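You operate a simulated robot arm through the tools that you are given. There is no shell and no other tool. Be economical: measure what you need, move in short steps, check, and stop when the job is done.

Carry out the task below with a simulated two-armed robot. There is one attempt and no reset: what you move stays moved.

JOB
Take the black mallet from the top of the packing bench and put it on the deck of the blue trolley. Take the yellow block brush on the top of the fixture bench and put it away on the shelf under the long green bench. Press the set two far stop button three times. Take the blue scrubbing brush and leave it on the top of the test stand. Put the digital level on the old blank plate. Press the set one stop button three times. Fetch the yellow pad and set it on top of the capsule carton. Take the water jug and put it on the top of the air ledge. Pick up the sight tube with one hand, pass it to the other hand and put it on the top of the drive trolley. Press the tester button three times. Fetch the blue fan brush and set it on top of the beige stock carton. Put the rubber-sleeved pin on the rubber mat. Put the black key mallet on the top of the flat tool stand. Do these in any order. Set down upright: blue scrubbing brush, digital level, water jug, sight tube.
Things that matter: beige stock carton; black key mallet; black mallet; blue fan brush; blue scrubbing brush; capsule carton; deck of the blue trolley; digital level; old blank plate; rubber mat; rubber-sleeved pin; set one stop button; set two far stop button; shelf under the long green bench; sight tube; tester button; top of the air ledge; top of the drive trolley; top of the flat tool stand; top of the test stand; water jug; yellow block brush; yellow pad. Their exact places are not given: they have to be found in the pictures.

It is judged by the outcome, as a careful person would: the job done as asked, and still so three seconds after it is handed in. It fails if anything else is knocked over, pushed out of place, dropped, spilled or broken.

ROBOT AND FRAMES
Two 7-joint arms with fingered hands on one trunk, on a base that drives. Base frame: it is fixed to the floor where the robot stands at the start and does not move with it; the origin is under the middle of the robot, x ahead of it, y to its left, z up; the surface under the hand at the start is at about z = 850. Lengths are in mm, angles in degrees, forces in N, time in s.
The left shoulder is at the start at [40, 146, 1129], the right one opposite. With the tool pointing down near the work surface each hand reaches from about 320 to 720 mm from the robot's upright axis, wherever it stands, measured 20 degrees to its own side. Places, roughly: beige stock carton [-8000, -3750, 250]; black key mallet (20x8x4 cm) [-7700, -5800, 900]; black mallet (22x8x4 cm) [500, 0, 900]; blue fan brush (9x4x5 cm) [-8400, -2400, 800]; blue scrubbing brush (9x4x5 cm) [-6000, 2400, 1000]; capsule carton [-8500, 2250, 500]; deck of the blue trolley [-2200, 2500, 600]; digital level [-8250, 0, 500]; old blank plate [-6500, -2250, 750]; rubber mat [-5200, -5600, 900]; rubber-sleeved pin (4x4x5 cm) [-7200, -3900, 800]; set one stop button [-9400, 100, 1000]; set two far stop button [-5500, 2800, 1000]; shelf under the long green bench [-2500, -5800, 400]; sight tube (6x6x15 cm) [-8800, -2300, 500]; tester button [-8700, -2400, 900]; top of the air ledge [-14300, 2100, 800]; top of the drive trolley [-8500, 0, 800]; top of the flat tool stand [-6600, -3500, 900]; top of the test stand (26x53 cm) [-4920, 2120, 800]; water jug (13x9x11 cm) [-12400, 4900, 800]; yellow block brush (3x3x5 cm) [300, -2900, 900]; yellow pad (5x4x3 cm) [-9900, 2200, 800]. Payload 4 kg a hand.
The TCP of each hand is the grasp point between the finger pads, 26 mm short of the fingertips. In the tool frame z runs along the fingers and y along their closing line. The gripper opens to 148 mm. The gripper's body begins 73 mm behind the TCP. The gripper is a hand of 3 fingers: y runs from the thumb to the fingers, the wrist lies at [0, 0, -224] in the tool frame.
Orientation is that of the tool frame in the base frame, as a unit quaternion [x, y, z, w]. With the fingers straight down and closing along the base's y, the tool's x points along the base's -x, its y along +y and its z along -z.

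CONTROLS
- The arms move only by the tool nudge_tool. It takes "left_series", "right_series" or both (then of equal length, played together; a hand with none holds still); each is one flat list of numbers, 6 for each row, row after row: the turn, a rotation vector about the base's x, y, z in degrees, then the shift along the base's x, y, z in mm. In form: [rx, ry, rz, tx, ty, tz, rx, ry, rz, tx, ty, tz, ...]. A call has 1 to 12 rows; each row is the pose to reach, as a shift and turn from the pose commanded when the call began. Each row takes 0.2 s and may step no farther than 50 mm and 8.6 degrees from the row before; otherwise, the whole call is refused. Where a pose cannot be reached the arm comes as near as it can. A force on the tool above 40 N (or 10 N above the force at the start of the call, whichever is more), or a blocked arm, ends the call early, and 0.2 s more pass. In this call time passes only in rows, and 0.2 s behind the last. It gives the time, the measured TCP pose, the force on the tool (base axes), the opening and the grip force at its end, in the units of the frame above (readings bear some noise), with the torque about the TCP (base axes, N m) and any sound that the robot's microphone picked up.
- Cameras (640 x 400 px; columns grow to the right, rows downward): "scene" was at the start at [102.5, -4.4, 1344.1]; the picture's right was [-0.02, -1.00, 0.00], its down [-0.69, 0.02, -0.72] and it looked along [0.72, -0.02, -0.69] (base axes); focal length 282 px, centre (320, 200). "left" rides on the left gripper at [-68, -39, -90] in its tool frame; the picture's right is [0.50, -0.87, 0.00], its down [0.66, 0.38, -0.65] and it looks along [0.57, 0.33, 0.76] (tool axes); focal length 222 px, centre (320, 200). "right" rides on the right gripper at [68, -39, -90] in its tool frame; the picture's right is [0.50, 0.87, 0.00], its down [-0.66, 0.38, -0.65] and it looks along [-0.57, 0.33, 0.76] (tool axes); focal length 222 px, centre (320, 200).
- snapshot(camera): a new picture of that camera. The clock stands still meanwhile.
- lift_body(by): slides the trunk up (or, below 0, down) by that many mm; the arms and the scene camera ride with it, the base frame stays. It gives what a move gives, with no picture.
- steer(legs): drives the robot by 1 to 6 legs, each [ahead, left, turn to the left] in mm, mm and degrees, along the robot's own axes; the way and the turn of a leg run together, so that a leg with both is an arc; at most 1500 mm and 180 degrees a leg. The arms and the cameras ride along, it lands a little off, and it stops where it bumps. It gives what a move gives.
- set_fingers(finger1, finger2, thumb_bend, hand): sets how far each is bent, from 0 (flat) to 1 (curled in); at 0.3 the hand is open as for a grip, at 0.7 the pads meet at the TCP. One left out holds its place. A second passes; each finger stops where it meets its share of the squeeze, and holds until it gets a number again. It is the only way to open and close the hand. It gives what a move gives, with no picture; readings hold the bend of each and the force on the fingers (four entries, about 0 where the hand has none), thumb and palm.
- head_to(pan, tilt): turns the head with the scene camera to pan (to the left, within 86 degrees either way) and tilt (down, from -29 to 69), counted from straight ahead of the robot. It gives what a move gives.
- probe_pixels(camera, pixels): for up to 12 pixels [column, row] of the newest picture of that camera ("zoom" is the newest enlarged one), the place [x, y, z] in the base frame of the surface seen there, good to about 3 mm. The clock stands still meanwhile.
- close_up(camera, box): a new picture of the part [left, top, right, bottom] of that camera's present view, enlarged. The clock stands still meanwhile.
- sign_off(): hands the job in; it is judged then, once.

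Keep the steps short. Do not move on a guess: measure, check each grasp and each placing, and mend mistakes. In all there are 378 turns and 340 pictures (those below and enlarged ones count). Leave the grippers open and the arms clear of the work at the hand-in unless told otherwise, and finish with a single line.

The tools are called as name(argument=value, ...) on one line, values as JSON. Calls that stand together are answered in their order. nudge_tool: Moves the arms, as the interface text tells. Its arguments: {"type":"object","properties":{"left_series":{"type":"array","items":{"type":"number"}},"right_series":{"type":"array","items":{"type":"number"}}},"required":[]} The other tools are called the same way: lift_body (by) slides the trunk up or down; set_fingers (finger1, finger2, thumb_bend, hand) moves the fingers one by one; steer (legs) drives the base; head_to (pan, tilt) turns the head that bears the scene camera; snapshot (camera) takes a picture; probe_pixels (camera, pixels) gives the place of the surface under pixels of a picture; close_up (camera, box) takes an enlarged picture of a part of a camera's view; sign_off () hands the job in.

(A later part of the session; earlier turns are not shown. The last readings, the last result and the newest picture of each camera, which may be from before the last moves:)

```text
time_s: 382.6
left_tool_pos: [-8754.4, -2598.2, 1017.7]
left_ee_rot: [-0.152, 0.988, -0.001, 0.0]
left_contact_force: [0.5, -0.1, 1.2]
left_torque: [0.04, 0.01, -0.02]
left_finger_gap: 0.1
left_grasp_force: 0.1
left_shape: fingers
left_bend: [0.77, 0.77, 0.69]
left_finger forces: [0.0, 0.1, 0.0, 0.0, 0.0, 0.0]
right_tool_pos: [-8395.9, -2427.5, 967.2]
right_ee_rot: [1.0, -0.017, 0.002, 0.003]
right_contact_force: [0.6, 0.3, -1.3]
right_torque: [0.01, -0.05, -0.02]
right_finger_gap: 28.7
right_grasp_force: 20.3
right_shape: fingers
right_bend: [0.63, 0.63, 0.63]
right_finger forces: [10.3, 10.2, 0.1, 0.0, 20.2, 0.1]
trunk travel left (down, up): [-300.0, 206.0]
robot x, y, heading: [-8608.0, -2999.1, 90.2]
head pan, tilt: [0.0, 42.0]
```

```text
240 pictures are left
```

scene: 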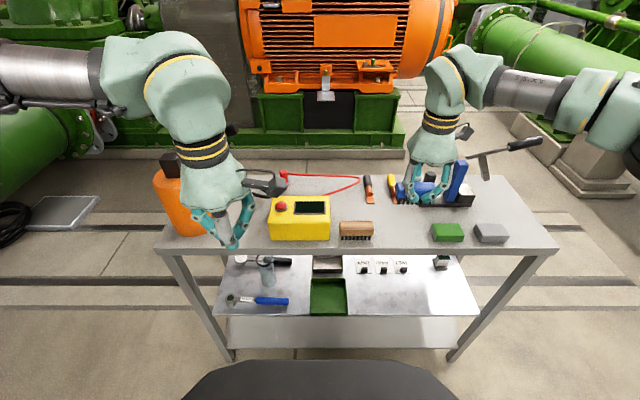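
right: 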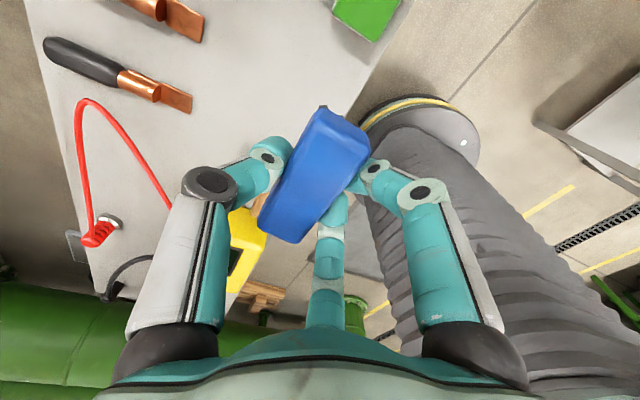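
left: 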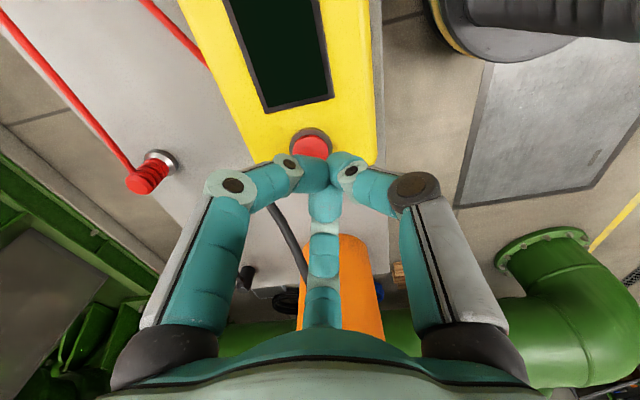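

The brush is secured. The beige stock carton should be on the lower shelf of the long table near x≈-8000. I'll retract, reverse to the aisle, and look under the table.

nudge_tool(right_series=[0, 0, 0, 0, 0, 35, 0, 0, 0, 0, -40, 45, 0, 0, 0, -10, -85, 45, 0, 0, 0, -20, -130, 45, 0, 0, 0, -30, -175, 45])

steer(legs=[[-1480, 0, 0], [0, -540, 0]])

lift_body(by=-250)

head_to(pan=-5, tilt=35)

snapshot(camera="scene")

```text
time_s: 383.8
left_tool_pos: [-8753.7, -2598.9, 1017.7]
left_ee_rot: [-0.152, 0.988, 0.0, -0.001]
left_contact_force: [-0.5, -0.4, -0.5]
left_torque: [-0.01, -0.01, -0.02]
left_finger_gap: 0.3
left_grasp_force: 0.1
left_shape: fingers
left_bend: [0.77, 0.77, 0.69]
left_finger forces: [0.0, 0.0, 0.1, 0.1, 0.0, 0.0]
right_tool_pos: [-8427.3, -2601.9, 1013.1]
right_ee_rot: [1.0, -0.016, 0.002, 0.002]
right_contact_force: [0.1, 0.3, -0.4]
right_torque: [0.06, -0.01, 0.0]
right_finger_gap: 28.5
right_grasp_force: 20.5
right_shape: fingers
right_bend: [0.63, 0.63, 0.63]
right_finger forces: [10.5, 10.4, 0.1, 0.0, 20.3, 0.1]
trunk travel left (down, up): [-300.0, 206.0]
robot x, y, heading: [-8610.1, -2999.6, 90.3]
head pan, tilt: [0.0, 42.0]
```

```text
time_s: 393.9
left_tool_pos: [-8227.8, -4097.1, 1016.4]
left_ee_rot: [-0.155, 0.988, -0.002, -0.001]
left_contact_force: [-0.6, 0.5, 0.0]
left_torque: [-0.02, 0.02, -0.01]
left_finger_gap: 0.0
left_grasp_force: 0.0
left_shape: fingers
left_bend: [0.77, 0.77, 0.69]
left_finger forces: [0.1, 0.1, 0.0, 0.0, 0.1, 0.0]
right_tool_pos: [-7902.3, -4098.0, 1012.4]
right_ee_rot: [1.0, -0.013, 0.002, 0.002]
right_contact_force: [0.3, 0.3, -0.7]
right_torque: [0.0, 0.0, -0.01]
right_finger_gap: 28.5
right_grasp_force: 20.8
right_shape: fingers
right_bend: [0.63, 0.63, 0.63]
right_finger forces: [10.5, 10.4, 0.0, 0.0, 20.4, 0.0]
trunk travel left (down, up): [-300.0, 206.0]
robot x, y, heading: [-8082.5, -4497.2, 90.4]
head pan, tilt: [0.0, 42.0]
```

```text
time_s: 396.5
left_tool_pos: [-8227.3, -4096.8, 767.4]
left_ee_rot: [-0.156, 0.988, -0.001, -0.001]
left_contact_force: [0.6, -0.3, -0.4]
left_torque: [-0.02, -0.01, 0.02]
left_finger_gap: 0.0
left_grasp_force: 0.0
left_shape: fingers
left_bend: [0.77, 0.77, 0.69]
left_finger forces: [0.0, 0.0, 0.0, 0.0, 0.1, 0.0]
right_tool_pos: [-7901.6, -4098.6, 761.2]
right_ee_rot: [1.0, -0.013, 0.003, 0.001]
right_contact_force: [0.0, -0.5, -0.3]
right_torque: [0.0, 0.02, 0.03]
right_finger_gap: 28.4
right_grasp_force: 20.4
right_shape: fingers
right_bend: [0.63, 0.63, 0.63]
right_finger forces: [10.5, 10.3, 0.1, 0.0, 20.4, 0.0]
trunk travel left (down, up): [-50.0, 456.0]
robot x, y, heading: [-8078.2, -4496.3, 90.7]
head pan, tilt: [0.0, 42.0]
```

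```text
time_s: 397.2
left_tool_pos: [-8226.2, -4098.4, 766.6]
left_ee_rot: [-0.156, 0.988, -0.001, -0.001]
left_contact_force: [0.3, -0.3, -1.0]
left_torque: [-0.02, -0.03, -0.01]
left_finger_gap: 0.2
left_grasp_force: 0.1
left_shape: fingers
left_bend: [0.77, 0.77, 0.69]
left_finger forces: [0.0, 0.0, 0.0, 0.0, 0.0, 0.1]
right_tool_pos: [-7901.0, -4098.4, 761.4]
right_ee_rot: [1.0, -0.013, 0.002, 0.002]
right_contact_force: [0.2, 0.1, -1.0]
right_torque: [-0.01, 0.0, 0.0]
right_finger_gap: 28.6
right_grasp_force: 21.3
right_shape: fingers
right_bend: [0.63, 0.63, 0.63]
right_finger forces: [10.5, 10.3, 0.0, 0.0, 20.3, 0.0]
trunk travel left (down, up): [-50.0, 456.0]
robot x, y, heading: [-8083.7, -4498.2, 90.5]
head pan, tilt: [-5.0, 35.0]
```

```text
239 pictures are left
```

scene: 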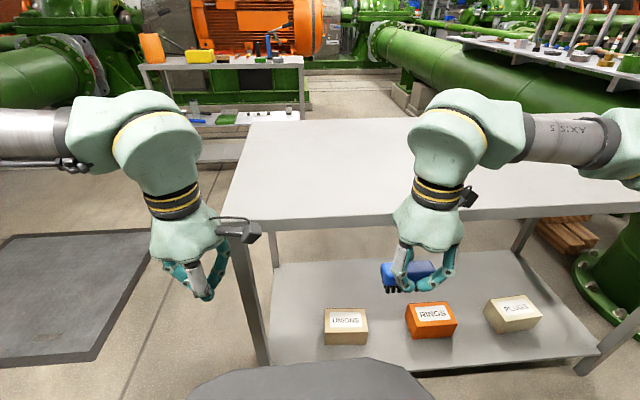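

I see three cartons: UNIONS (345,325), RINGS and PLUGS. I'll measure them and the tabletop underside.

probe_pixels(camera="scene", pixels=[[345, 310], [330, 312], [360, 312], [345, 330], [345, 345], [430, 305], [512, 300], [300, 280], [330, 215], [330, 225], [300, 360], [270, 350]])

close_up(camera="scene", box=[240, 200, 580, 400])

```text
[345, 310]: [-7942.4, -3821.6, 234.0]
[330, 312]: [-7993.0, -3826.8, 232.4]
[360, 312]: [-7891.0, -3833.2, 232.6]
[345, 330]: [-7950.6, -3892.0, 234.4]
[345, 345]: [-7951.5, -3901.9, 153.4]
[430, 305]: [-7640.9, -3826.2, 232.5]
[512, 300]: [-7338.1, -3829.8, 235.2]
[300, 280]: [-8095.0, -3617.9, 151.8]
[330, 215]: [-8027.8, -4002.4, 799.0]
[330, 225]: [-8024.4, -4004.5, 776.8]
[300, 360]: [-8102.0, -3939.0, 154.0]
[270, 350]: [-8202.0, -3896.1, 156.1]
```

```text
1.88 times, centred on (410, 300) of scene
```

zoom: 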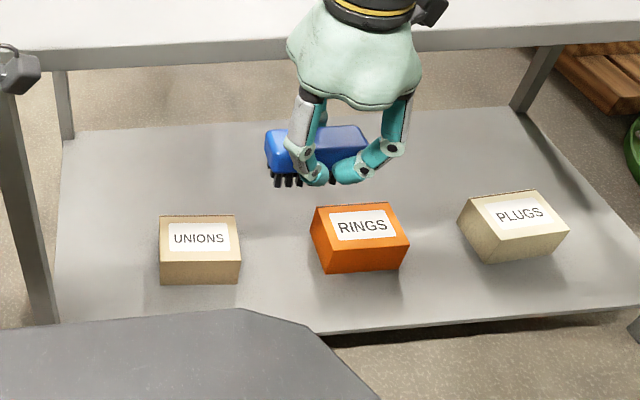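

The UNIONS carton at (-7945,-3858), top z 234, matches the given place. I'll drop the trunk fully, raise the left hand clear, and lower the right hand outside the table edge (y -4003).

lift_body(by=-48)

nudge_tool(left_series=[0, 0, 0, 0, 0, 40, 0, 0, 0, 0, 0, 80, 0, 0, 0, 0, 0, 120, 0, 0, 0, 0, 0, 160, 0, 0, 0, 0, 0, 200, 0, 0, 0, 0, 0, 240, 0, 0, 0, 0, 0, 240, 0, 0, 0, 0, 0, 240, 0, 0, 0, 0, 0, 240], right_series=[0, 0, 0, -5, 0, -45, 0, 0, 0, -10, 0, -90, 0, 0, 0, -15, 0, -135, 0, 0, 0, -20, 0, -180, 0, 0, 0, -25, 0, -225, 0, 0, 0, -30, 0, -270, 0, 0, 0, -35, 0, -315, 0, 0, 0, -40, 0, -360, 0, 0, 0, -45, 0, -395])

snapshot(camera="scene")

```text
time_s: 398.1
left_tool_pos: [-8227.3, -4097.0, 720.2]
left_ee_rot: [-0.156, 0.988, -0.001, -0.001]
left_contact_force: [0.5, -0.4, -0.3]
left_torque: [-0.03, -0.03, -0.01]
left_finger_gap: 0.1
left_grasp_force: 0.0
left_shape: fingers
left_bend: [0.77, 0.77, 0.69]
left_finger forces: [0.0, 0.1, 0.1, 0.0, 0.0, 0.0]
right_tool_pos: [-7901.5, -4099.4, 716.0]
right_ee_rot: [1.0, -0.013, 0.003, 0.002]
right_contact_force: [0.3, 0.6, -0.8]
right_torque: [0.0, 0.0, 0.03]
right_finger_gap: 28.0
right_grasp_force: 20.5
right_shape: fingers
right_bend: [0.63, 0.63, 0.63]
right_finger forces: [10.6, 10.3, 0.1, 0.1, 20.4, 0.1]
trunk travel left (down, up): [-2.0, 504.0]
robot x, y, heading: [-8079.3, -4496.5, 90.5]
head pan, tilt: [-5.0, 35.0]
```

```text
time_s: 400.1
left_tool_pos: [-8229.0, -4098.0, 962.1]
left_ee_rot: [-0.155, 0.988, -0.001, -0.001]
left_contact_force: [-0.6, 0.1, 0.2]
left_torque: [0.01, 0.0, -0.01]
left_finger_gap: 0.1
left_grasp_force: 0.1
left_shape: fingers
left_bend: [0.77, 0.77, 0.69]
left_finger forces: [0.0, 0.0, 0.0, 0.0, 0.0, 0.0]
right_tool_pos: [-7946.5, -4102.9, 320.0]
right_ee_rot: [1.0, -0.012, 0.003, 0.002]
right_contact_force: [0.0, -0.2, -0.5]
right_torque: [-0.01, 0.01, -0.01]
right_finger_gap: 28.1
right_grasp_force: 20.6
right_shape: fingers
right_bend: [0.63, 0.63, 0.63]
right_finger forces: [10.3, 10.2, 0.0, 0.1, 20.4, 0.1]
trunk travel left (down, up): [-2.0, 504.0]
robot x, y, heading: [-8087.2, -4498.7, 90.6]
head pan, tilt: [-5.0, 35.0]
```

```text
237 pictures are left
```

scene: 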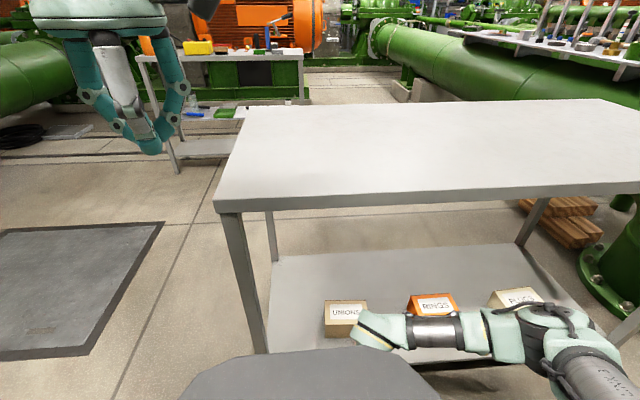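

The arm is now below tabletop level. I'll drive 80 mm closer and extend over the carton.

steer(legs=[[85, 0, 0]])

nudge_tool(right_series=[0, 0, 0, 0, 40, 0, 0, 0, 0, 1, 80, 0, 0, 0, 0, 1, 120, 0, 0, 0, 0, 1, 158, -5])

snapshot(camera="right")

head_to(pan=-12, tilt=45)

snapshot(camera="scene")

```text
time_s: 401.2
left_tool_pos: [-8228.3, -4009.8, 962.8]
left_ee_rot: [-0.155, 0.988, -0.001, 0.0]
left_contact_force: [-0.1, 0.3, -0.3]
left_torque: [-0.05, 0.0, -0.01]
left_finger_gap: 0.2
left_grasp_force: 0.1
left_shape: fingers
left_bend: [0.77, 0.77, 0.69]
left_finger forces: [0.1, 0.1, 0.0, 0.0, 0.0, 0.0]
right_tool_pos: [-7946.1, -4017.1, 320.1]
right_ee_rot: [1.0, -0.013, 0.003, 0.002]
right_contact_force: [0.2, 0.4, -1.1]
right_torque: [-0.01, 0.01, -0.02]
right_finger_gap: 28.3
right_grasp_force: 20.6
right_shape: fingers
right_bend: [0.63, 0.63, 0.63]
right_finger forces: [10.6, 10.2, 0.0, 0.0, 20.4, 0.0]
trunk travel left (down, up): [-2.0, 504.0]
robot x, y, heading: [-8082.8, -4410.8, 90.5]
head pan, tilt: [-5.0, 35.0]
```

```text
time_s: 402.2
left_tool_pos: [-8229.5, -4008.7, 962.1]
left_ee_rot: [-0.156, 0.988, -0.001, 0.0]
left_contact_force: [0.3, -0.2, -0.1]
left_torque: [-0.02, -0.02, 0.03]
left_finger_gap: 0.0
left_grasp_force: 0.2
left_shape: fingers
left_bend: [0.77, 0.77, 0.69]
left_finger forces: [0.0, 0.0, 0.1, 0.0, 0.1, 0.0]
right_tool_pos: [-7945.1, -3860.8, 318.2]
right_ee_rot: [1.0, -0.013, 0.002, 0.003]
right_contact_force: [-0.4, 0.1, -0.4]
right_torque: [-0.03, -0.02, 0.01]
right_finger_gap: 28.0
right_grasp_force: 20.7
right_shape: fingers
right_bend: [0.63, 0.63, 0.63]
right_finger forces: [10.4, 10.3, 0.0, 0.0, 20.6, 0.0]
trunk travel left (down, up): [-2.0, 504.0]
robot x, y, heading: [-8081.5, -4407.8, 90.6]
head pan, tilt: [-5.0, 35.0]
```

```text
236 pictures are left
```

right: 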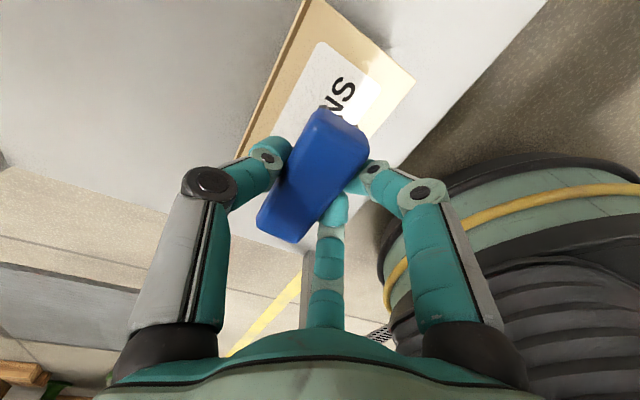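

```text
time_s: 402.9
left_tool_pos: [-8228.5, -4010.5, 961.1]
left_ee_rot: [-0.155, 0.988, -0.001, 0.0]
left_contact_force: [-0.1, 0.0, 0.0]
left_torque: [-0.01, 0.0, -0.02]
left_finger_gap: 0.0
left_grasp_force: 0.1
left_shape: fingers
left_bend: [0.77, 0.77, 0.69]
left_finger forces: [0.0, 0.0, 0.0, 0.0, 0.0, 0.1]
right_tool_pos: [-7946.9, -3859.4, 317.9]
right_ee_rot: [1.0, -0.013, 0.003, 0.002]
right_contact_force: [0.1, 0.2, -0.1]
right_torque: [0.02, 0.02, 0.01]
right_finger_gap: 28.3
right_grasp_force: 20.4
right_shape: fingers
right_bend: [0.63, 0.63, 0.63]
right_finger forces: [10.6, 10.3, 0.1, 0.0, 20.6, 0.1]
trunk travel left (down, up): [-2.0, 504.0]
robot x, y, heading: [-8080.7, -4408.2, 90.7]
head pan, tilt: [-12.0, 45.0]
```

```text
235 pictures are left
```

scene: 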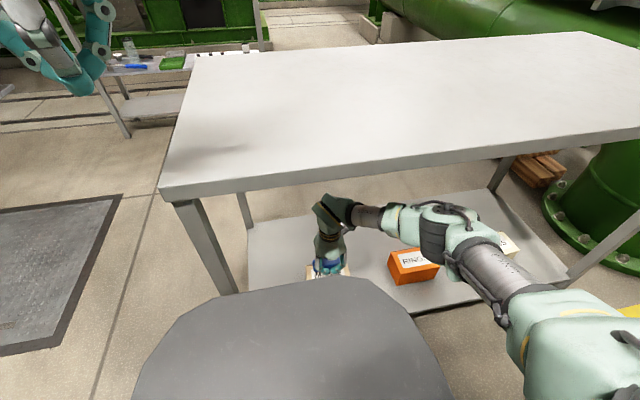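

From both views the carton centre is slightly toward +x/+y. I'll shift 11/5 mm, lower to contact, and check.

nudge_tool(right_series=[0, 0, 0, 11, 5, -15, 0, 0, 0, 11, 5, -30, 0, 0, 0, 11, 5, -35])

snapshot(camera="right")

close_up(camera="scene", box=[270, 180, 430, 290])

```text
time_s: 403.7
left_tool_pos: [-8228.2, -4010.3, 963.0]
left_ee_rot: [-0.156, 0.988, -0.001, 0.0]
left_contact_force: [0.5, -0.2, 0.4]
left_torque: [-0.01, -0.02, 0.01]
left_finger_gap: 0.0
left_grasp_force: 0.0
left_shape: fingers
left_bend: [0.77, 0.77, 0.69]
left_finger forces: [0.0, 0.0, 0.1, 0.0, 0.0, 0.0]
right_tool_pos: [-7934.8, -3854.0, 281.7]
right_ee_rot: [1.0, -0.014, 0.003, 0.002]
right_contact_force: [0.5, -0.7, -0.3]
right_torque: [0.02, 0.02, 0.0]
right_finger_gap: 28.1
right_grasp_force: 20.9
right_shape: fingers
right_bend: [0.63, 0.63, 0.63]
right_finger forces: [10.6, 10.6, 0.1, 0.0, 20.7, 0.1]
trunk travel left (down, up): [-2.0, 504.0]
robot x, y, heading: [-8086.5, -4412.4, 90.6]
head pan, tilt: [-12.0, 45.0]
```

```text
234 pictures are left
```

right: 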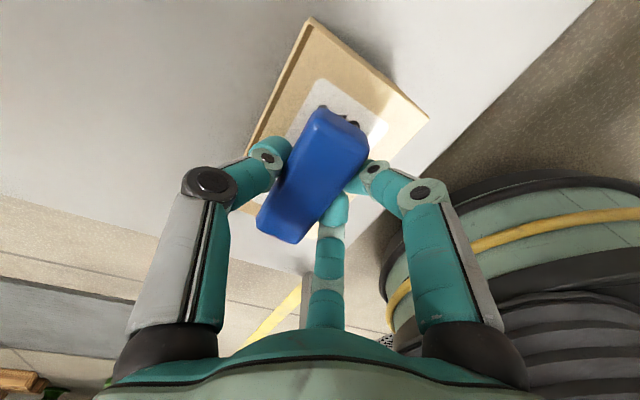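

```text
3.64 times, centred on (350, 235) of scene
```

zoom: 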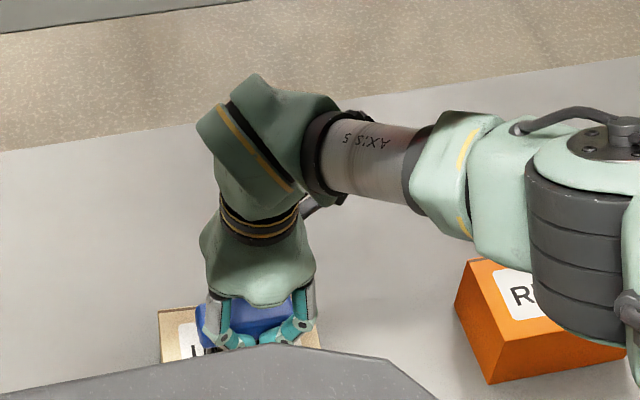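

The brush is over the carton with margin on all sides. I'll lower to contact.

nudge_tool(right_series=[0, 0, 0, -3, 0, -4, 0, 0, 0, -3, 0, -8])

```text
time_s: 404.3
left_tool_pos: [-8227.9, -4012.9, 964.1]
left_ee_rot: [-0.156, 0.988, 0.0, 0.0]
left_contact_force: [0.1, 0.3, 0.6]
left_torque: [0.03, 0.02, 0.01]
left_finger_gap: 0.0
left_grasp_force: 0.0
left_shape: fingers
left_bend: [0.77, 0.77, 0.69]
left_finger forces: [0.1, 0.0, 0.0, 0.0, 0.0, 0.0]
right_tool_pos: [-7937.6, -3852.5, 278.0]
right_ee_rot: [1.0, -0.015, 0.003, -0.001]
right_contact_force: [2.8, -2.7, 25.4]
right_torque: [0.36, -0.08, -0.02]
right_finger_gap: 28.0
right_grasp_force: 25.9
right_shape: fingers
right_bend: [0.63, 0.63, 0.66]
right_finger forces: [13.4, 13.3, 0.1, 0.0, 24.8, 0.0]
trunk travel left (down, up): [-2.0, 504.0]
robot x, y, heading: [-8079.3, -4411.6, 90.2]
head pan, tilt: [-12.0, 45.0]
```

It's in contact. I'll ease up 4 mm, then open and rise.

nudge_tool(right_series=[0, 0, 0, 0, 0, 5])

set_fingers(hand="right", finger1=0.51, finger2=0.51, thumb_bend=0.51)

nudge_tool(right_series=[0, 0, 0, 0, 0, 30, 0, 0, 0, 0, 0, 60])

snapshot(camera="right")

```text
time_s: 404.7
left_tool_pos: [-8228.8, -4011.5, 962.2]
left_ee_rot: [-0.156, 0.988, 0.0, 0.0]
left_contact_force: [0.1, -0.1, 0.7]
left_torque: [-0.02, -0.01, 0.01]
left_finger_gap: 0.1
left_grasp_force: 0.1
left_shape: fingers
left_bend: [0.77, 0.77, 0.69]
left_finger forces: [0.0, 0.0, 0.0, 0.0, 0.0, 0.1]
right_tool_pos: [-7939.0, -3852.8, 279.4]
right_ee_rot: [1.0, -0.012, 0.003, 0.002]
right_contact_force: [-0.2, 3.7, 9.3]
right_torque: [0.3, 0.03, -0.03]
right_finger_gap: 28.1
right_grasp_force: 23.1
right_shape: fingers
right_bend: [0.63, 0.63, 0.65]
right_finger forces: [10.5, 10.7, 0.0, 0.1, 24.2, 0.0]
trunk travel left (down, up): [-2.0, 504.0]
robot x, y, heading: [-8085.7, -4407.9, 90.6]
head pan, tilt: [-12.0, 45.0]
```

```text
time_s: 405.7
left_tool_pos: [-8227.5, -4010.2, 961.3]
left_ee_rot: [-0.155, 0.988, -0.001, -0.001]
left_contact_force: [-0.7, 0.4, 0.5]
left_torque: [-0.01, 0.02, 0.02]
left_finger_gap: 0.0
left_grasp_force: 0.0
left_shape: fingers
left_bend: [0.77, 0.77, 0.69]
left_finger forces: [0.0, 0.1, 0.1, 0.1, 0.0, 0.1]
right_tool_pos: [-7938.3, -3853.1, 279.4]
right_ee_rot: [1.0, -0.014, 0.002, 0.003]
right_contact_force: [-0.6, -0.3, 0.6]
right_torque: [0.01, 0.0, 0.02]
right_finger_gap: 58.4
right_grasp_force: 0.0
right_shape: fingers
right_bend: [0.51, 0.51, 0.51]
right_finger forces: [0.1, 0.0, 0.0, 0.1, 0.1, 0.1]
trunk travel left (down, up): [-2.0, 504.0]
robot x, y, heading: [-8080.7, -4406.7, 90.8]
head pan, tilt: [-12.0, 45.0]
```

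```text
time_s: 406.3
left_tool_pos: [-8228.8, -4010.1, 962.1]
left_ee_rot: [-0.155, 0.988, -0.001, -0.001]
left_contact_force: [0.9, 0.2, 0.1]
left_torque: [0.04, 0.0, -0.03]
left_finger_gap: 0.0
left_grasp_force: 0.0
left_shape: fingers
left_bend: [0.77, 0.77, 0.69]
left_finger forces: [0.0, 0.0, 0.0, 0.0, 0.1, 0.0]
right_tool_pos: [-7938.0, -3851.2, 338.0]
right_ee_rot: [1.0, -0.013, 0.002, 0.002]
right_contact_force: [-0.5, -0.2, -0.2]
right_torque: [0.0, -0.04, -0.01]
right_finger_gap: 58.1
right_grasp_force: 0.0
right_shape: fingers
right_bend: [0.51, 0.51, 0.51]
right_finger forces: [0.1, 0.1, 0.0, 0.0, 0.0, 0.1]
trunk travel left (down, up): [-2.0, 504.0]
robot x, y, heading: [-8083.4, -4412.8, 90.8]
head pan, tilt: [-12.0, 45.0]
```

```text
232 pictures are left
```

right: 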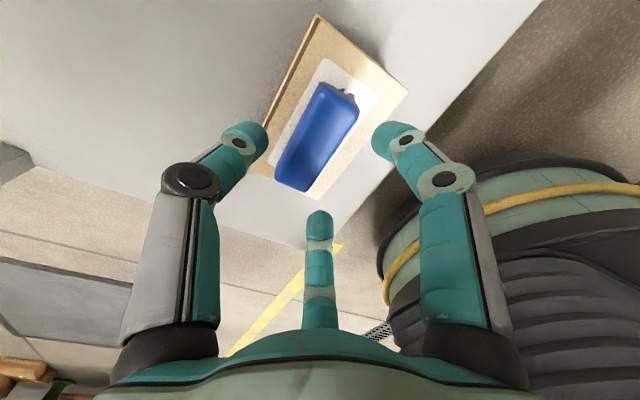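

The blue brush rests on the carton. I'll back out, raise the right hand, and return to the cart for the sight tube.

steer(legs=[[-260, 0, 0]])

nudge_tool(right_series=[0, 0, -8, 0, -20, 45, 0, 0, -16, 0, -40, 85, 0, 0, -24, 0, -60, 125, 0, 0, -32, 0, -80, 165, 0, 0, -40, 0, -100, 205, 0, 0, -48, 0, -120, 245, 0, 0, -56, 0, -130, 290, 0, 0, -64, 0, -140, 335, 0, 0, -72, 0, -140, 380, 0, 0, -80, 0, -140, 425, 0, 0, -88, 0, -140, 470])

steer(legs=[[0, 590, 0], [1500, 0, 0]])

head_to(pan=5, tilt=25)

snapshot(camera="scene")

```text
time_s: 408.2
left_tool_pos: [-8227.3, -4268.0, 962.6]
left_ee_rot: [-0.159, 0.987, -0.002, -0.001]
left_contact_force: [-0.2, -1.2, 0.6]
left_torque: [0.02, 0.0, 0.01]
left_finger_gap: 0.0
left_grasp_force: 0.0
left_shape: fingers
left_bend: [0.77, 0.77, 0.69]
left_finger forces: [0.0, 0.1, 0.0, 0.0, 0.1, 0.0]
right_tool_pos: [-7939.3, -4106.9, 338.2]
right_ee_rot: [1.0, -0.01, 0.002, 0.002]
right_contact_force: [0.2, 0.2, 0.0]
right_torque: [0.02, -0.01, 0.03]
right_finger_gap: 58.5
right_grasp_force: 0.1
right_shape: fingers
right_bend: [0.51, 0.51, 0.51]
right_finger forces: [0.0, 0.0, 0.1, 0.0, 0.1, 0.1]
trunk travel left (down, up): [-2.0, 504.0]
robot x, y, heading: [-8082.3, -4662.2, 91.2]
head pan, tilt: [-12.0, 45.0]
```

```text
time_s: 410.6
left_tool_pos: [-8228.1, -4268.8, 962.2]
left_ee_rot: [-0.159, 0.987, -0.001, -0.001]
left_contact_force: [0.0, 0.4, -0.2]
left_torque: [-0.04, 0.03, 0.02]
left_finger_gap: 0.0
left_grasp_force: 0.0
left_shape: fingers
left_bend: [0.77, 0.77, 0.69]
left_finger forces: [0.0, 0.1, 0.1, 0.0, 0.1, 0.1]
right_tool_pos: [-7940.2, -4248.2, 808.4]
right_ee_rot: [0.711, -0.703, 0.001, 0.003]
right_contact_force: [-0.7, 0.8, 0.5]
right_torque: [0.02, -0.01, -0.02]
right_finger_gap: 58.7
right_grasp_force: 0.0
right_shape: fingers
right_bend: [0.51, 0.51, 0.51]
right_finger forces: [0.0, 0.0, 0.0, 0.0, 0.1, 0.1]
trunk travel left (down, up): [-2.0, 504.0]
robot x, y, heading: [-8079.3, -4667.8, 90.5]
head pan, tilt: [-12.0, 45.0]
```

```text
time_s: 421.0
left_tool_pos: [-8861.3, -2749.5, 962.7]
left_ee_rot: [-0.171, 0.985, -0.001, -0.001]
left_contact_force: [-0.3, -0.1, 0.9]
left_torque: [0.03, -0.02, 0.03]
left_finger_gap: 0.1
left_grasp_force: 0.0
left_shape: fingers
left_bend: [0.77, 0.77, 0.69]
left_finger forces: [0.1, 0.0, 0.0, 0.0, 0.1, 0.0]
right_tool_pos: [-8572.7, -2720.1, 808.7]
right_ee_rot: [0.721, -0.693, 0.001, 0.003]
right_contact_force: [0.3, 0.2, 0.3]
right_torque: [-0.01, -0.02, 0.02]
right_finger_gap: 58.6
right_grasp_force: 0.0
right_shape: fingers
right_bend: [0.51, 0.51, 0.51]
right_finger forces: [0.0, 0.1, 0.1, 0.0, 0.0, 0.0]
trunk travel left (down, up): [-2.0, 504.0]
robot x, y, heading: [-8701.1, -3137.7, 92.5]
head pan, tilt: [-12.0, 45.0]
```

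```text
time_s: 421.9
left_tool_pos: [-8861.2, -2749.0, 962.3]
left_ee_rot: [-0.171, 0.985, -0.001, 0.0]
left_contact_force: [0.2, -0.1, -1.0]
left_torque: [-0.02, 0.0, 0.03]
left_finger_gap: 0.3
left_grasp_force: 0.0
left_shape: fingers
left_bend: [0.77, 0.77, 0.69]
left_finger forces: [0.1, 0.1, 0.1, 0.1, 0.0, 0.0]
right_tool_pos: [-8572.7, -2719.9, 808.8]
right_ee_rot: [0.721, -0.693, 0.001, 0.003]
right_contact_force: [0.1, 0.0, 0.7]
right_torque: [-0.02, -0.02, 0.01]
right_finger_gap: 58.7
right_grasp_force: 0.0
right_shape: fingers
right_bend: [0.51, 0.51, 0.51]
right_finger forces: [0.1, 0.0, 0.0, 0.1, 0.1, 0.0]
trunk travel left (down, up): [-2.0, 504.0]
robot x, y, heading: [-8701.0, -3143.8, 92.4]
head pan, tilt: [5.0, 25.0]
```

```text
231 pictures are left
```

scene: 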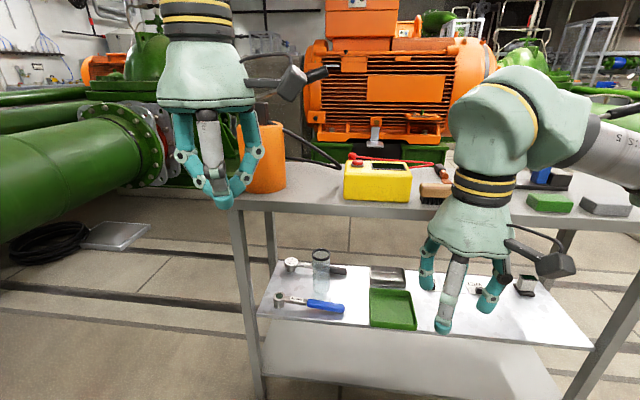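

The tube is at (320,272). I'll zoom in and measure it.

close_up(camera="scene", box=[250, 200, 430, 340])

probe_pixels(camera="scene", pixels=[[320, 250], [320, 262], [320, 275], [320, 288], [314, 272], [326, 272], [320, 297], [300, 213], [300, 206], [297, 267], [340, 270], [285, 298]])

```text
2.86 times, centred on (340, 270) of scene
```

zoom: 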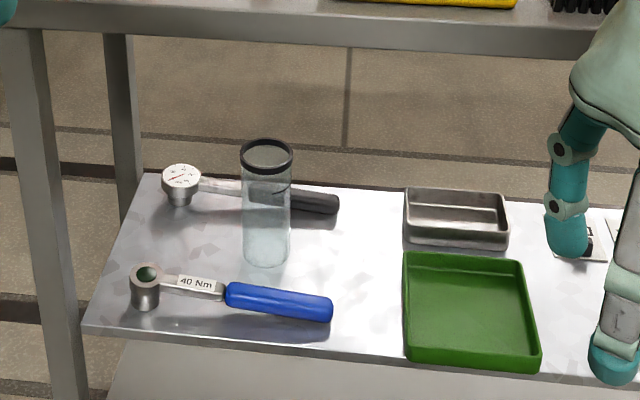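

```text
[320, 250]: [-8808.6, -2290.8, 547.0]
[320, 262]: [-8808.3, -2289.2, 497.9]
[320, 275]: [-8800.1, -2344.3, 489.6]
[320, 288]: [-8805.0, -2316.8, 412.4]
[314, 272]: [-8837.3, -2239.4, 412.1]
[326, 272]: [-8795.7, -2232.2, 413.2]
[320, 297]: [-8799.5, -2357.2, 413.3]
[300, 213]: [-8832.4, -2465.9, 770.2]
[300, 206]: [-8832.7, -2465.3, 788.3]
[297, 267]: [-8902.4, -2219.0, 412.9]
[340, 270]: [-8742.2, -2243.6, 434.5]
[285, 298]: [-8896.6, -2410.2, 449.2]
```

The tube stands at about (-8803,-2315), z 413–562, with torque wrenches around it and the upper shelf underside at 770. Plan: the left hand takes it low from the front, pitched about 20° down; the right hand then takes its top from above. First I'll back off, straighten, and prepare the left hand's yaw.

steer(legs=[[-170, 0, 0], [0, 0, -2.4]])

set_fingers(hand="left", finger1=0.45, finger2=0.45, thumb_bend=0.45)

nudge_tool(left_series=[0, 0, 8, 0, 20, -40, 0, 0, 16, 0, 40, -80, 0, 0, 24, 0, 60, -120, 0, 0, 32, 0, 80, -160, 0, 0, 40, 0, 100, -200, 0, 0, 48, 0, 120, -240, 0, 0, 56, 0, 140, -280, 0, 0, 64, 0, 150, -320, 0, 0, 72, 0, 160, -350], right_series=[0, 0, 0, 0, 0, 25, 0, 0, 0, 0, 0, 50, 0, 0, 0, 0, 0, 75, 0, 0, 0, 0, 0, 100, 0, 0, 0, 0, 0, 125, 0, 0, 0, 0, 0, 150, 0, 0, 0, 0, 0, 170, 0, 0, 0, 0, 0, 185, 0, 0, 0, 0, 0, 200])

nudge_tool(left_series=[8, 0, 0, 0, 20, 0, 16, 0, 0, 0, 40, 0, 24, 0, 0, 0, 60, 0, 32, 0, 0, 0, 80, 0, 40, 0, 0, 0, 95, 0, 48, 0, 0, 0, 105, -20, 56, 0, 0, 0, 115, -50, 64, 0, 0, 0, 120, -90, 70, 0, 0, 0, 125, -130])

snapshot(camera="scene")

```text
time_s: 423.7
left_tool_pos: [-8837.5, -2910.8, 961.9]
left_ee_rot: [-0.152, 0.988, -0.001, 0.0]
left_contact_force: [0.3, 0.2, -0.5]
left_torque: [-0.03, 0.04, 0.01]
left_finger_gap: 0.0
left_grasp_force: 0.1
left_shape: fingers
left_bend: [0.77, 0.77, 0.69]
left_finger forces: [0.0, 0.0, 0.0, 0.1, 0.0, 0.0]
right_tool_pos: [-8549.4, -2893.5, 807.9]
right_ee_rot: [0.707, -0.707, 0.0, 0.003]
right_contact_force: [-0.7, -0.4, 0.6]
right_torque: [0.01, -0.01, 0.02]
right_finger_gap: 58.5
right_grasp_force: 0.1
right_shape: fingers
right_bend: [0.51, 0.51, 0.51]
right_finger forces: [0.0, 0.0, 0.0, 0.1, 0.1, 0.0]
trunk travel left (down, up): [-2.0, 504.0]
robot x, y, heading: [-8696.1, -3312.1, 89.8]
head pan, tilt: [5.0, 25.0]
```

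```text
time_s: 424.7
left_tool_pos: [-8838.0, -2910.5, 962.4]
left_ee_rot: [-0.152, 0.988, -0.001, 0.0]
left_contact_force: [-0.9, 0.2, -0.2]
left_torque: [-0.02, 0.0, -0.02]
left_finger_gap: 78.0
left_grasp_force: 0.1
left_shape: fingers
left_bend: [0.45, 0.45, 0.45]
left_finger forces: [0.1, 0.0, 0.1, 0.1, 0.0, 0.0]
right_tool_pos: [-8548.7, -2894.5, 807.7]
right_ee_rot: [-0.707, 0.707, -0.001, -0.003]
right_contact_force: [0.0, 0.5, 0.5]
right_torque: [0.0, -0.02, 0.0]
right_finger_gap: 58.6
right_grasp_force: 0.1
right_shape: fingers
right_bend: [0.51, 0.51, 0.51]
right_finger forces: [0.1, 0.1, 0.0, 0.1, 0.1, 0.1]
trunk travel left (down, up): [-2.0, 504.0]
robot x, y, heading: [-8694.0, -3311.9, 89.9]
head pan, tilt: [5.0, 25.0]
```

```text
time_s: 426.7
left_tool_pos: [-8839.8, -2748.6, 610.1]
left_ee_rot: [-0.704, 0.71, -0.001, 0.0]
left_contact_force: [0.6, 0.6, 0.9]
left_torque: [-0.04, 0.01, -0.03]
left_finger_gap: 78.4
left_grasp_force: 0.1
left_shape: fingers
left_bend: [0.45, 0.45, 0.45]
left_finger forces: [0.0, 0.1, 0.0, 0.1, 0.0, 0.1]
right_tool_pos: [-8549.6, -2894.1, 1009.2]
right_ee_rot: [0.708, -0.706, 0.001, 0.003]
right_contact_force: [0.2, -0.2, -0.4]
right_torque: [0.02, 0.01, -0.01]
right_finger_gap: 58.2
right_grasp_force: 0.0
right_shape: fingers
right_bend: [0.51, 0.51, 0.51]
right_finger forces: [0.2, 0.0, 0.0, 0.0, 0.0, 0.1]
trunk travel left (down, up): [-2.0, 504.0]
robot x, y, heading: [-8693.5, -3310.8, 90.2]
head pan, tilt: [5.0, 25.0]
```

```text
time_s: 428.7
left_tool_pos: [-8713.1, -2595.9, 546.4]
left_ee_rot: [0.613, -0.595, -0.388, -0.347]
left_contact_force: [6.8, -1.5, 1.5]
left_torque: [-0.01, 0.32, 0.62]
left_finger_gap: 78.6
left_grasp_force: 0.2
left_shape: fingers
left_bend: [0.45, 0.45, 0.45]
left_finger forces: [0.1, 0.0, 0.1, 0.1, 0.0, 0.0]
left hand out of reach, approached as far as the arm can: row 7, 8, 9
right_tool_pos: [-8545.8, -2890.5, 1005.0]
right_ee_rot: [0.707, -0.707, 0.002, 0.006]
right_contact_force: [0.0, 0.2, 0.0]
right_torque: [-0.09, -0.03, -0.02]
right_finger_gap: 58.5
right_grasp_force: 0.1
right_shape: fingers
right_bend: [0.51, 0.51, 0.51]
right_finger forces: [0.0, 0.0, 0.0, 0.0, 0.1, 0.0]
trunk travel left (down, up): [-2.0, 504.0]
robot x, y, heading: [-8693.2, -3310.1, 89.8]
head pan, tilt: [5.0, 25.0]
```

```text
229 pictures are left
```

scene: 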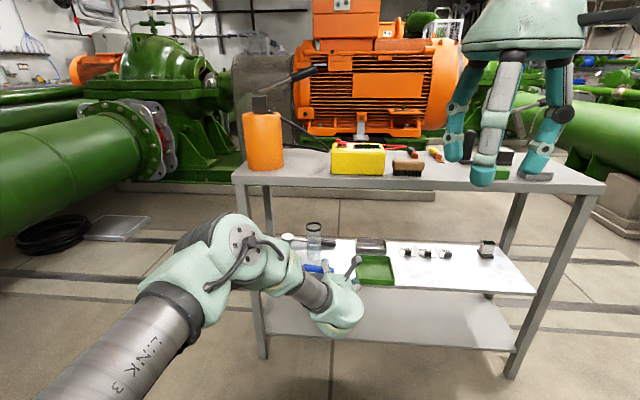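

The wrist can't pitch that flat this low. I'll use a 45° pitch instead, which also gives a good three-point grip. Pitching back now.

nudge_tool(left_series=[-8, 0, 0, 0, -20, 20, -16, 0, 0, 0, -30, 30, -25, 0, 0, 0, -30, 30])

snapshot(camera="scene")

```text
refused: row 3 steps farther than a row can; nothing moved
```

```text
228 pictures are left
```

scene: 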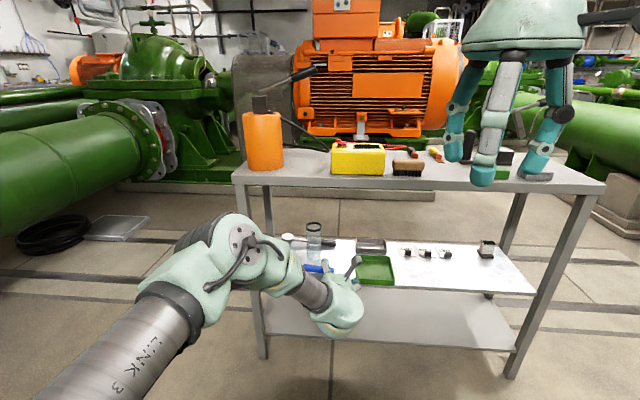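

nudge_tool(left_series=[-8, 0, 0, 0, -20, 20, -16, 0, 0, 0, -30, 30, -21, 0, 0, 0, -30, 30, -25, 0, 0, 0, -30, 30])

snapshot(camera="scene")

```text
time_s: 429.7
left_tool_pos: [-8716.3, -2633.6, 577.9]
left_ee_rot: [0.673, -0.665, -0.25, -0.207]
left_contact_force: [0.1, -0.8, 0.8]
left_torque: [-0.02, 0.02, 0.01]
left_finger_gap: 78.8
left_grasp_force: 0.0
left_shape: fingers
left_bend: [0.45, 0.45, 0.45]
left_finger forces: [0.0, 0.0, 0.0, 0.0, 0.1, 0.0]
right_tool_pos: [-8548.2, -2894.9, 1008.5]
right_ee_rot: [-0.707, 0.707, 0.0, -0.003]
right_contact_force: [0.8, -0.8, 0.8]
right_torque: [-0.03, -0.01, -0.03]
right_finger_gap: 58.5
right_grasp_force: 0.0
right_shape: fingers
right_bend: [0.51, 0.51, 0.51]
right_finger forces: [0.0, 0.0, 0.1, 0.0, 0.1, 0.1]
trunk travel left (down, up): [-2.0, 504.0]
robot x, y, heading: [-8695.4, -3311.0, 90.0]
head pan, tilt: [5.0, 25.0]
```

```text
227 pictures are left
```

scene: 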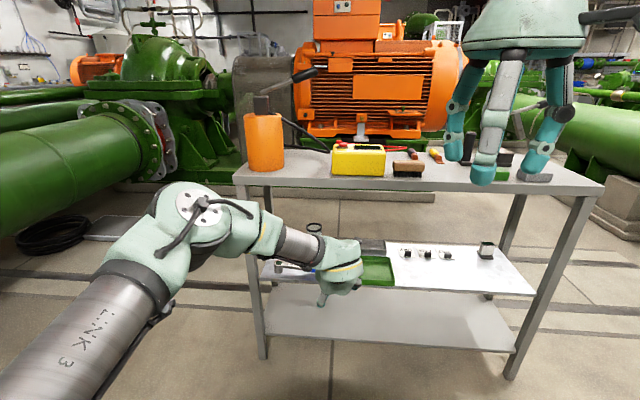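

It now holds about 38° of pitch at (-8716,-2634,578). I'll pitch to 45°, shift to x≈-8815, and lower to z 470 in front of the shelf.

nudge_tool(left_series=[3, 0, 0, -25, 0, -27, 6, 0, 0, -50, 0, -54, 7, 0, 0, -75, 0, -81, 7, 0, 0, -99, 0, -108])

snapshot(camera="scene")

snapshot(camera="left")

```text
time_s: 430.7
left_tool_pos: [-8815.7, -2631.7, 467.4]
left_ee_rot: [0.659, -0.648, -0.289, -0.248]
left_contact_force: [-0.5, -0.4, -0.6]
left_torque: [-0.05, 0.01, -0.01]
left_finger_gap: 78.7
left_grasp_force: 0.0
left_shape: fingers
left_bend: [0.45, 0.45, 0.45]
left_finger forces: [0.0, 0.0, 0.0, 0.1, 0.1, 0.0]
right_tool_pos: [-8549.0, -2893.3, 1009.1]
right_ee_rot: [0.707, -0.707, 0.001, 0.004]
right_contact_force: [0.6, -0.4, -0.2]
right_torque: [0.01, 0.04, 0.0]
right_finger_gap: 58.5
right_grasp_force: 0.0
right_shape: fingers
right_bend: [0.51, 0.51, 0.51]
right_finger forces: [0.0, 0.0, 0.1, 0.0, 0.0, 0.0]
trunk travel left (down, up): [-2.0, 504.0]
robot x, y, heading: [-8694.4, -3308.3, 90.0]
head pan, tilt: [5.0, 25.0]
```

```text
226 pictures are left
```

scene: 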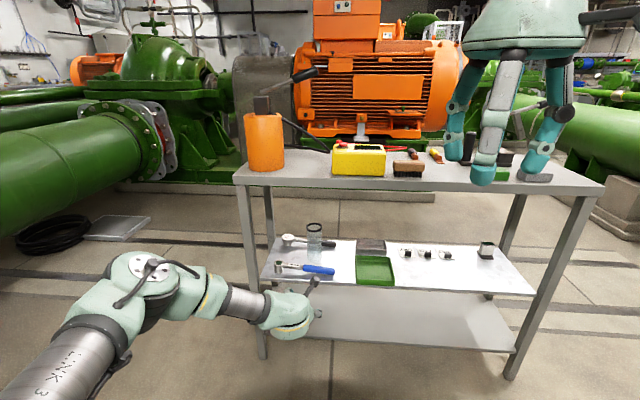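

```text
225 pictures are left
```

left: 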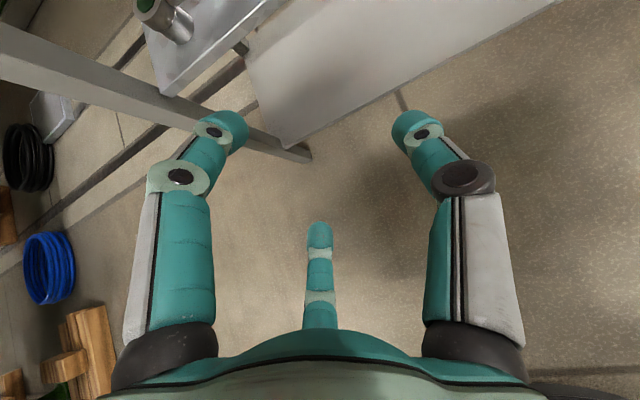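

The hand has 45° pitch at the right lateral place. I'll check the left forearm and elbow against the cart's left leg before driving in.

probe_pixels(camera="scene", pixels=[[120, 275], [160, 260], [205, 290], [240, 300], [290, 310], [252, 250], [100, 310], [316, 232], [316, 247], [310, 240], [320, 240]])

close_up(camera="scene", box=[230, 190, 400, 350])

```text
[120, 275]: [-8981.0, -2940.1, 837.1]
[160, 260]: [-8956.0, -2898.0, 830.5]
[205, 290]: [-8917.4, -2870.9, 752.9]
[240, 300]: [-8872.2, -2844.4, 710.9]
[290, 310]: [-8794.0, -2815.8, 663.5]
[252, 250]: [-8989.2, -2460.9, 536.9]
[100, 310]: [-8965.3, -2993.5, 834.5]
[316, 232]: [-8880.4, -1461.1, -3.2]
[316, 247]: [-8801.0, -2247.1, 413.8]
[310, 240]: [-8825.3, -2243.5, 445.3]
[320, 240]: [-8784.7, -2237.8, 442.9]
```

```text
2.50 times, centred on (315, 270) of scene
```

zoom: 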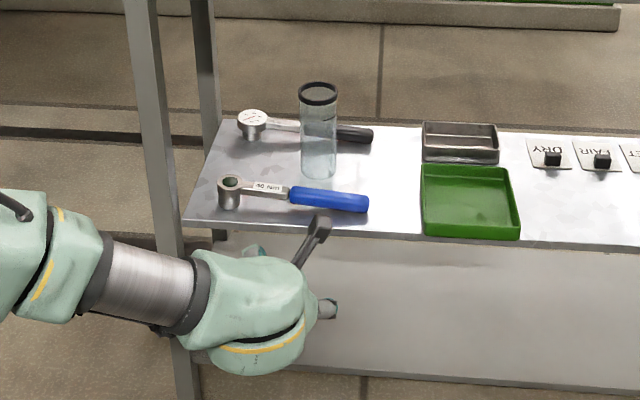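

The elbow clears the cart. I'll raise to z 480 to pass over the blue wrench handle and drive 235 mm forward.

nudge_tool(left_series=[0, 0, 0, 0, 0, 13])

steer(legs=[[235, 0, 0]])

snapshot(camera="left")

head_to(pan=10, tilt=40)

snapshot(camera="scene")

```text
time_s: 431.1
left_tool_pos: [-8813.5, -2633.1, 483.3]
left_ee_rot: [0.658, -0.649, -0.29, -0.249]
left_contact_force: [-0.1, -0.2, 0.7]
left_torque: [-0.06, 0.01, 0.01]
left_finger_gap: 78.8
left_grasp_force: 0.1
left_shape: fingers
left_bend: [0.45, 0.45, 0.45]
left_finger forces: [0.0, 0.1, 0.0, 0.0, 0.0, 0.1]
right_tool_pos: [-8549.1, -2894.5, 1009.3]
right_ee_rot: [-0.707, 0.707, -0.001, -0.002]
right_contact_force: [-0.1, 0.2, -0.1]
right_torque: [0.05, -0.03, 0.01]
right_finger_gap: 58.4
right_grasp_force: 0.0
right_shape: fingers
right_bend: [0.51, 0.51, 0.51]
right_finger forces: [0.1, 0.0, 0.0, 0.1, 0.0, 0.0]
trunk travel left (down, up): [-2.0, 504.0]
robot x, y, heading: [-8696.1, -3308.8, 90.0]
head pan, tilt: [5.0, 25.0]
```

```text
time_s: 432.9
left_tool_pos: [-8807.0, -2394.8, 482.7]
left_ee_rot: [0.656, -0.651, -0.289, -0.249]
left_contact_force: [0.4, -0.7, 0.6]
left_torque: [-0.01, 0.0, -0.02]
left_finger_gap: 78.5
left_grasp_force: 0.0
left_shape: fingers
left_bend: [0.45, 0.45, 0.45]
left_finger forces: [0.0, 0.1, 0.0, 0.0, 0.1, 0.0]
right_tool_pos: [-8544.2, -2657.1, 1008.9]
right_ee_rot: [-0.704, 0.71, -0.001, -0.004]
right_contact_force: [0.1, 1.0, 0.5]
right_torque: [-0.02, 0.0, 0.01]
right_finger_gap: 58.5
right_grasp_force: 0.0
right_shape: fingers
right_bend: [0.51, 0.51, 0.51]
right_finger forces: [0.0, 0.0, 0.1, 0.0, 0.1, 0.0]
trunk travel left (down, up): [-2.0, 504.0]
robot x, y, heading: [-8692.7, -3073.0, 89.6]
head pan, tilt: [5.0, 25.0]
```

```text
223 pictures are left
```

left: 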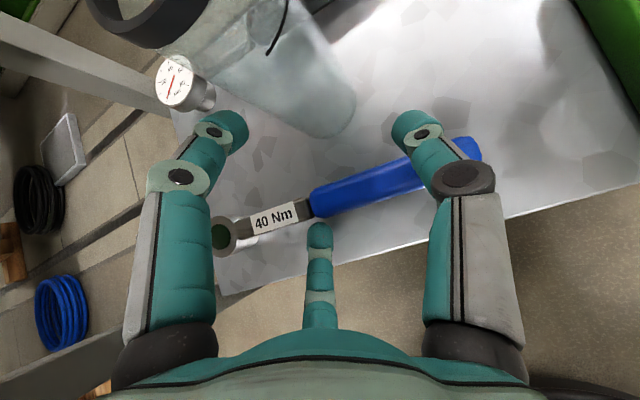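

```text
time_s: 433.6
left_tool_pos: [-8806.8, -2395.1, 483.4]
left_ee_rot: [0.656, -0.65, -0.29, -0.249]
left_contact_force: [-0.2, -0.8, 0.1]
left_torque: [-0.01, -0.01, -0.01]
left_finger_gap: 78.4
left_grasp_force: 0.1
left_shape: fingers
left_bend: [0.45, 0.45, 0.45]
left_finger forces: [0.0, 0.0, 0.0, 0.0, 0.0, 0.0]
right_tool_pos: [-8543.1, -2658.9, 1008.4]
right_ee_rot: [-0.704, 0.71, -0.001, -0.003]
right_contact_force: [-0.9, 1.0, -0.6]
right_torque: [0.01, 0.0, 0.02]
right_finger_gap: 58.6
right_grasp_force: 0.1
right_shape: fingers
right_bend: [0.51, 0.51, 0.51]
right_finger forces: [0.1, 0.0, 0.0, 0.0, 0.0, 0.0]
trunk travel left (down, up): [-2.0, 504.0]
robot x, y, heading: [-8694.7, -3070.1, 89.5]
head pan, tilt: [10.0, 40.0]
```

```text
222 pictures are left
```

scene: 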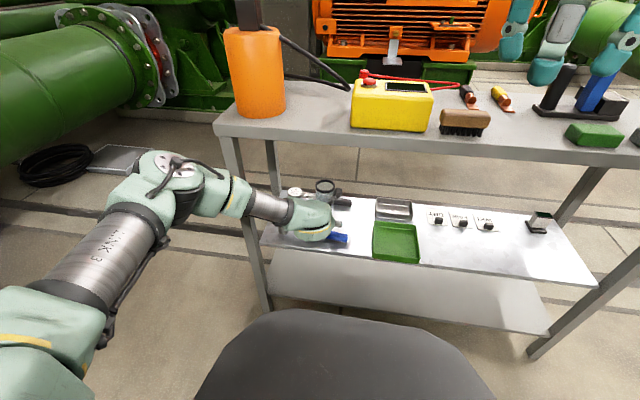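

I'll measure the tube's ring and base in this left-hand picture.

probe_pixels(camera="left", pixels=[[140, 42], [200, 20], [100, 12], [320, 138], [352, 118], [290, 135], [345, 132], [380, 180], [340, 195], [230, 232], [265, 90]])

close_up(camera="scene", box=[260, 160, 380, 260])

```text
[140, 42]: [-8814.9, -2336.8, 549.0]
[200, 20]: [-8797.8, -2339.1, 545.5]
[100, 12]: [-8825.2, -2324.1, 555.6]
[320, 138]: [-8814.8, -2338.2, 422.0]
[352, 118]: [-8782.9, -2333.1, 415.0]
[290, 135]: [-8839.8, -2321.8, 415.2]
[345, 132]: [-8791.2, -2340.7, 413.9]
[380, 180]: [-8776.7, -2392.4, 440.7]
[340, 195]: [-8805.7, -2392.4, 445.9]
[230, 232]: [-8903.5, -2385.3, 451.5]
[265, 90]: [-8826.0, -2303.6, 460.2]
```

```text
4.00 times, centred on (320, 210) of scene
```

zoom: 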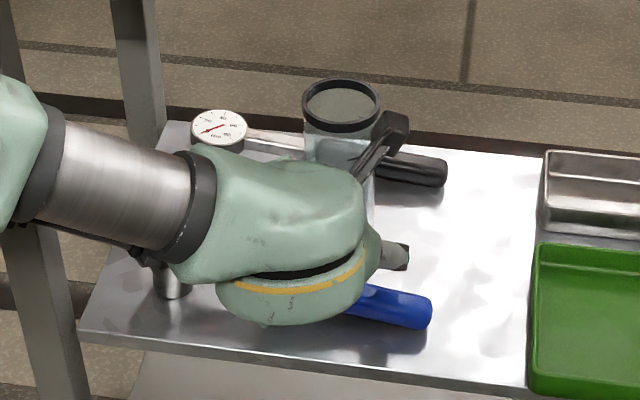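

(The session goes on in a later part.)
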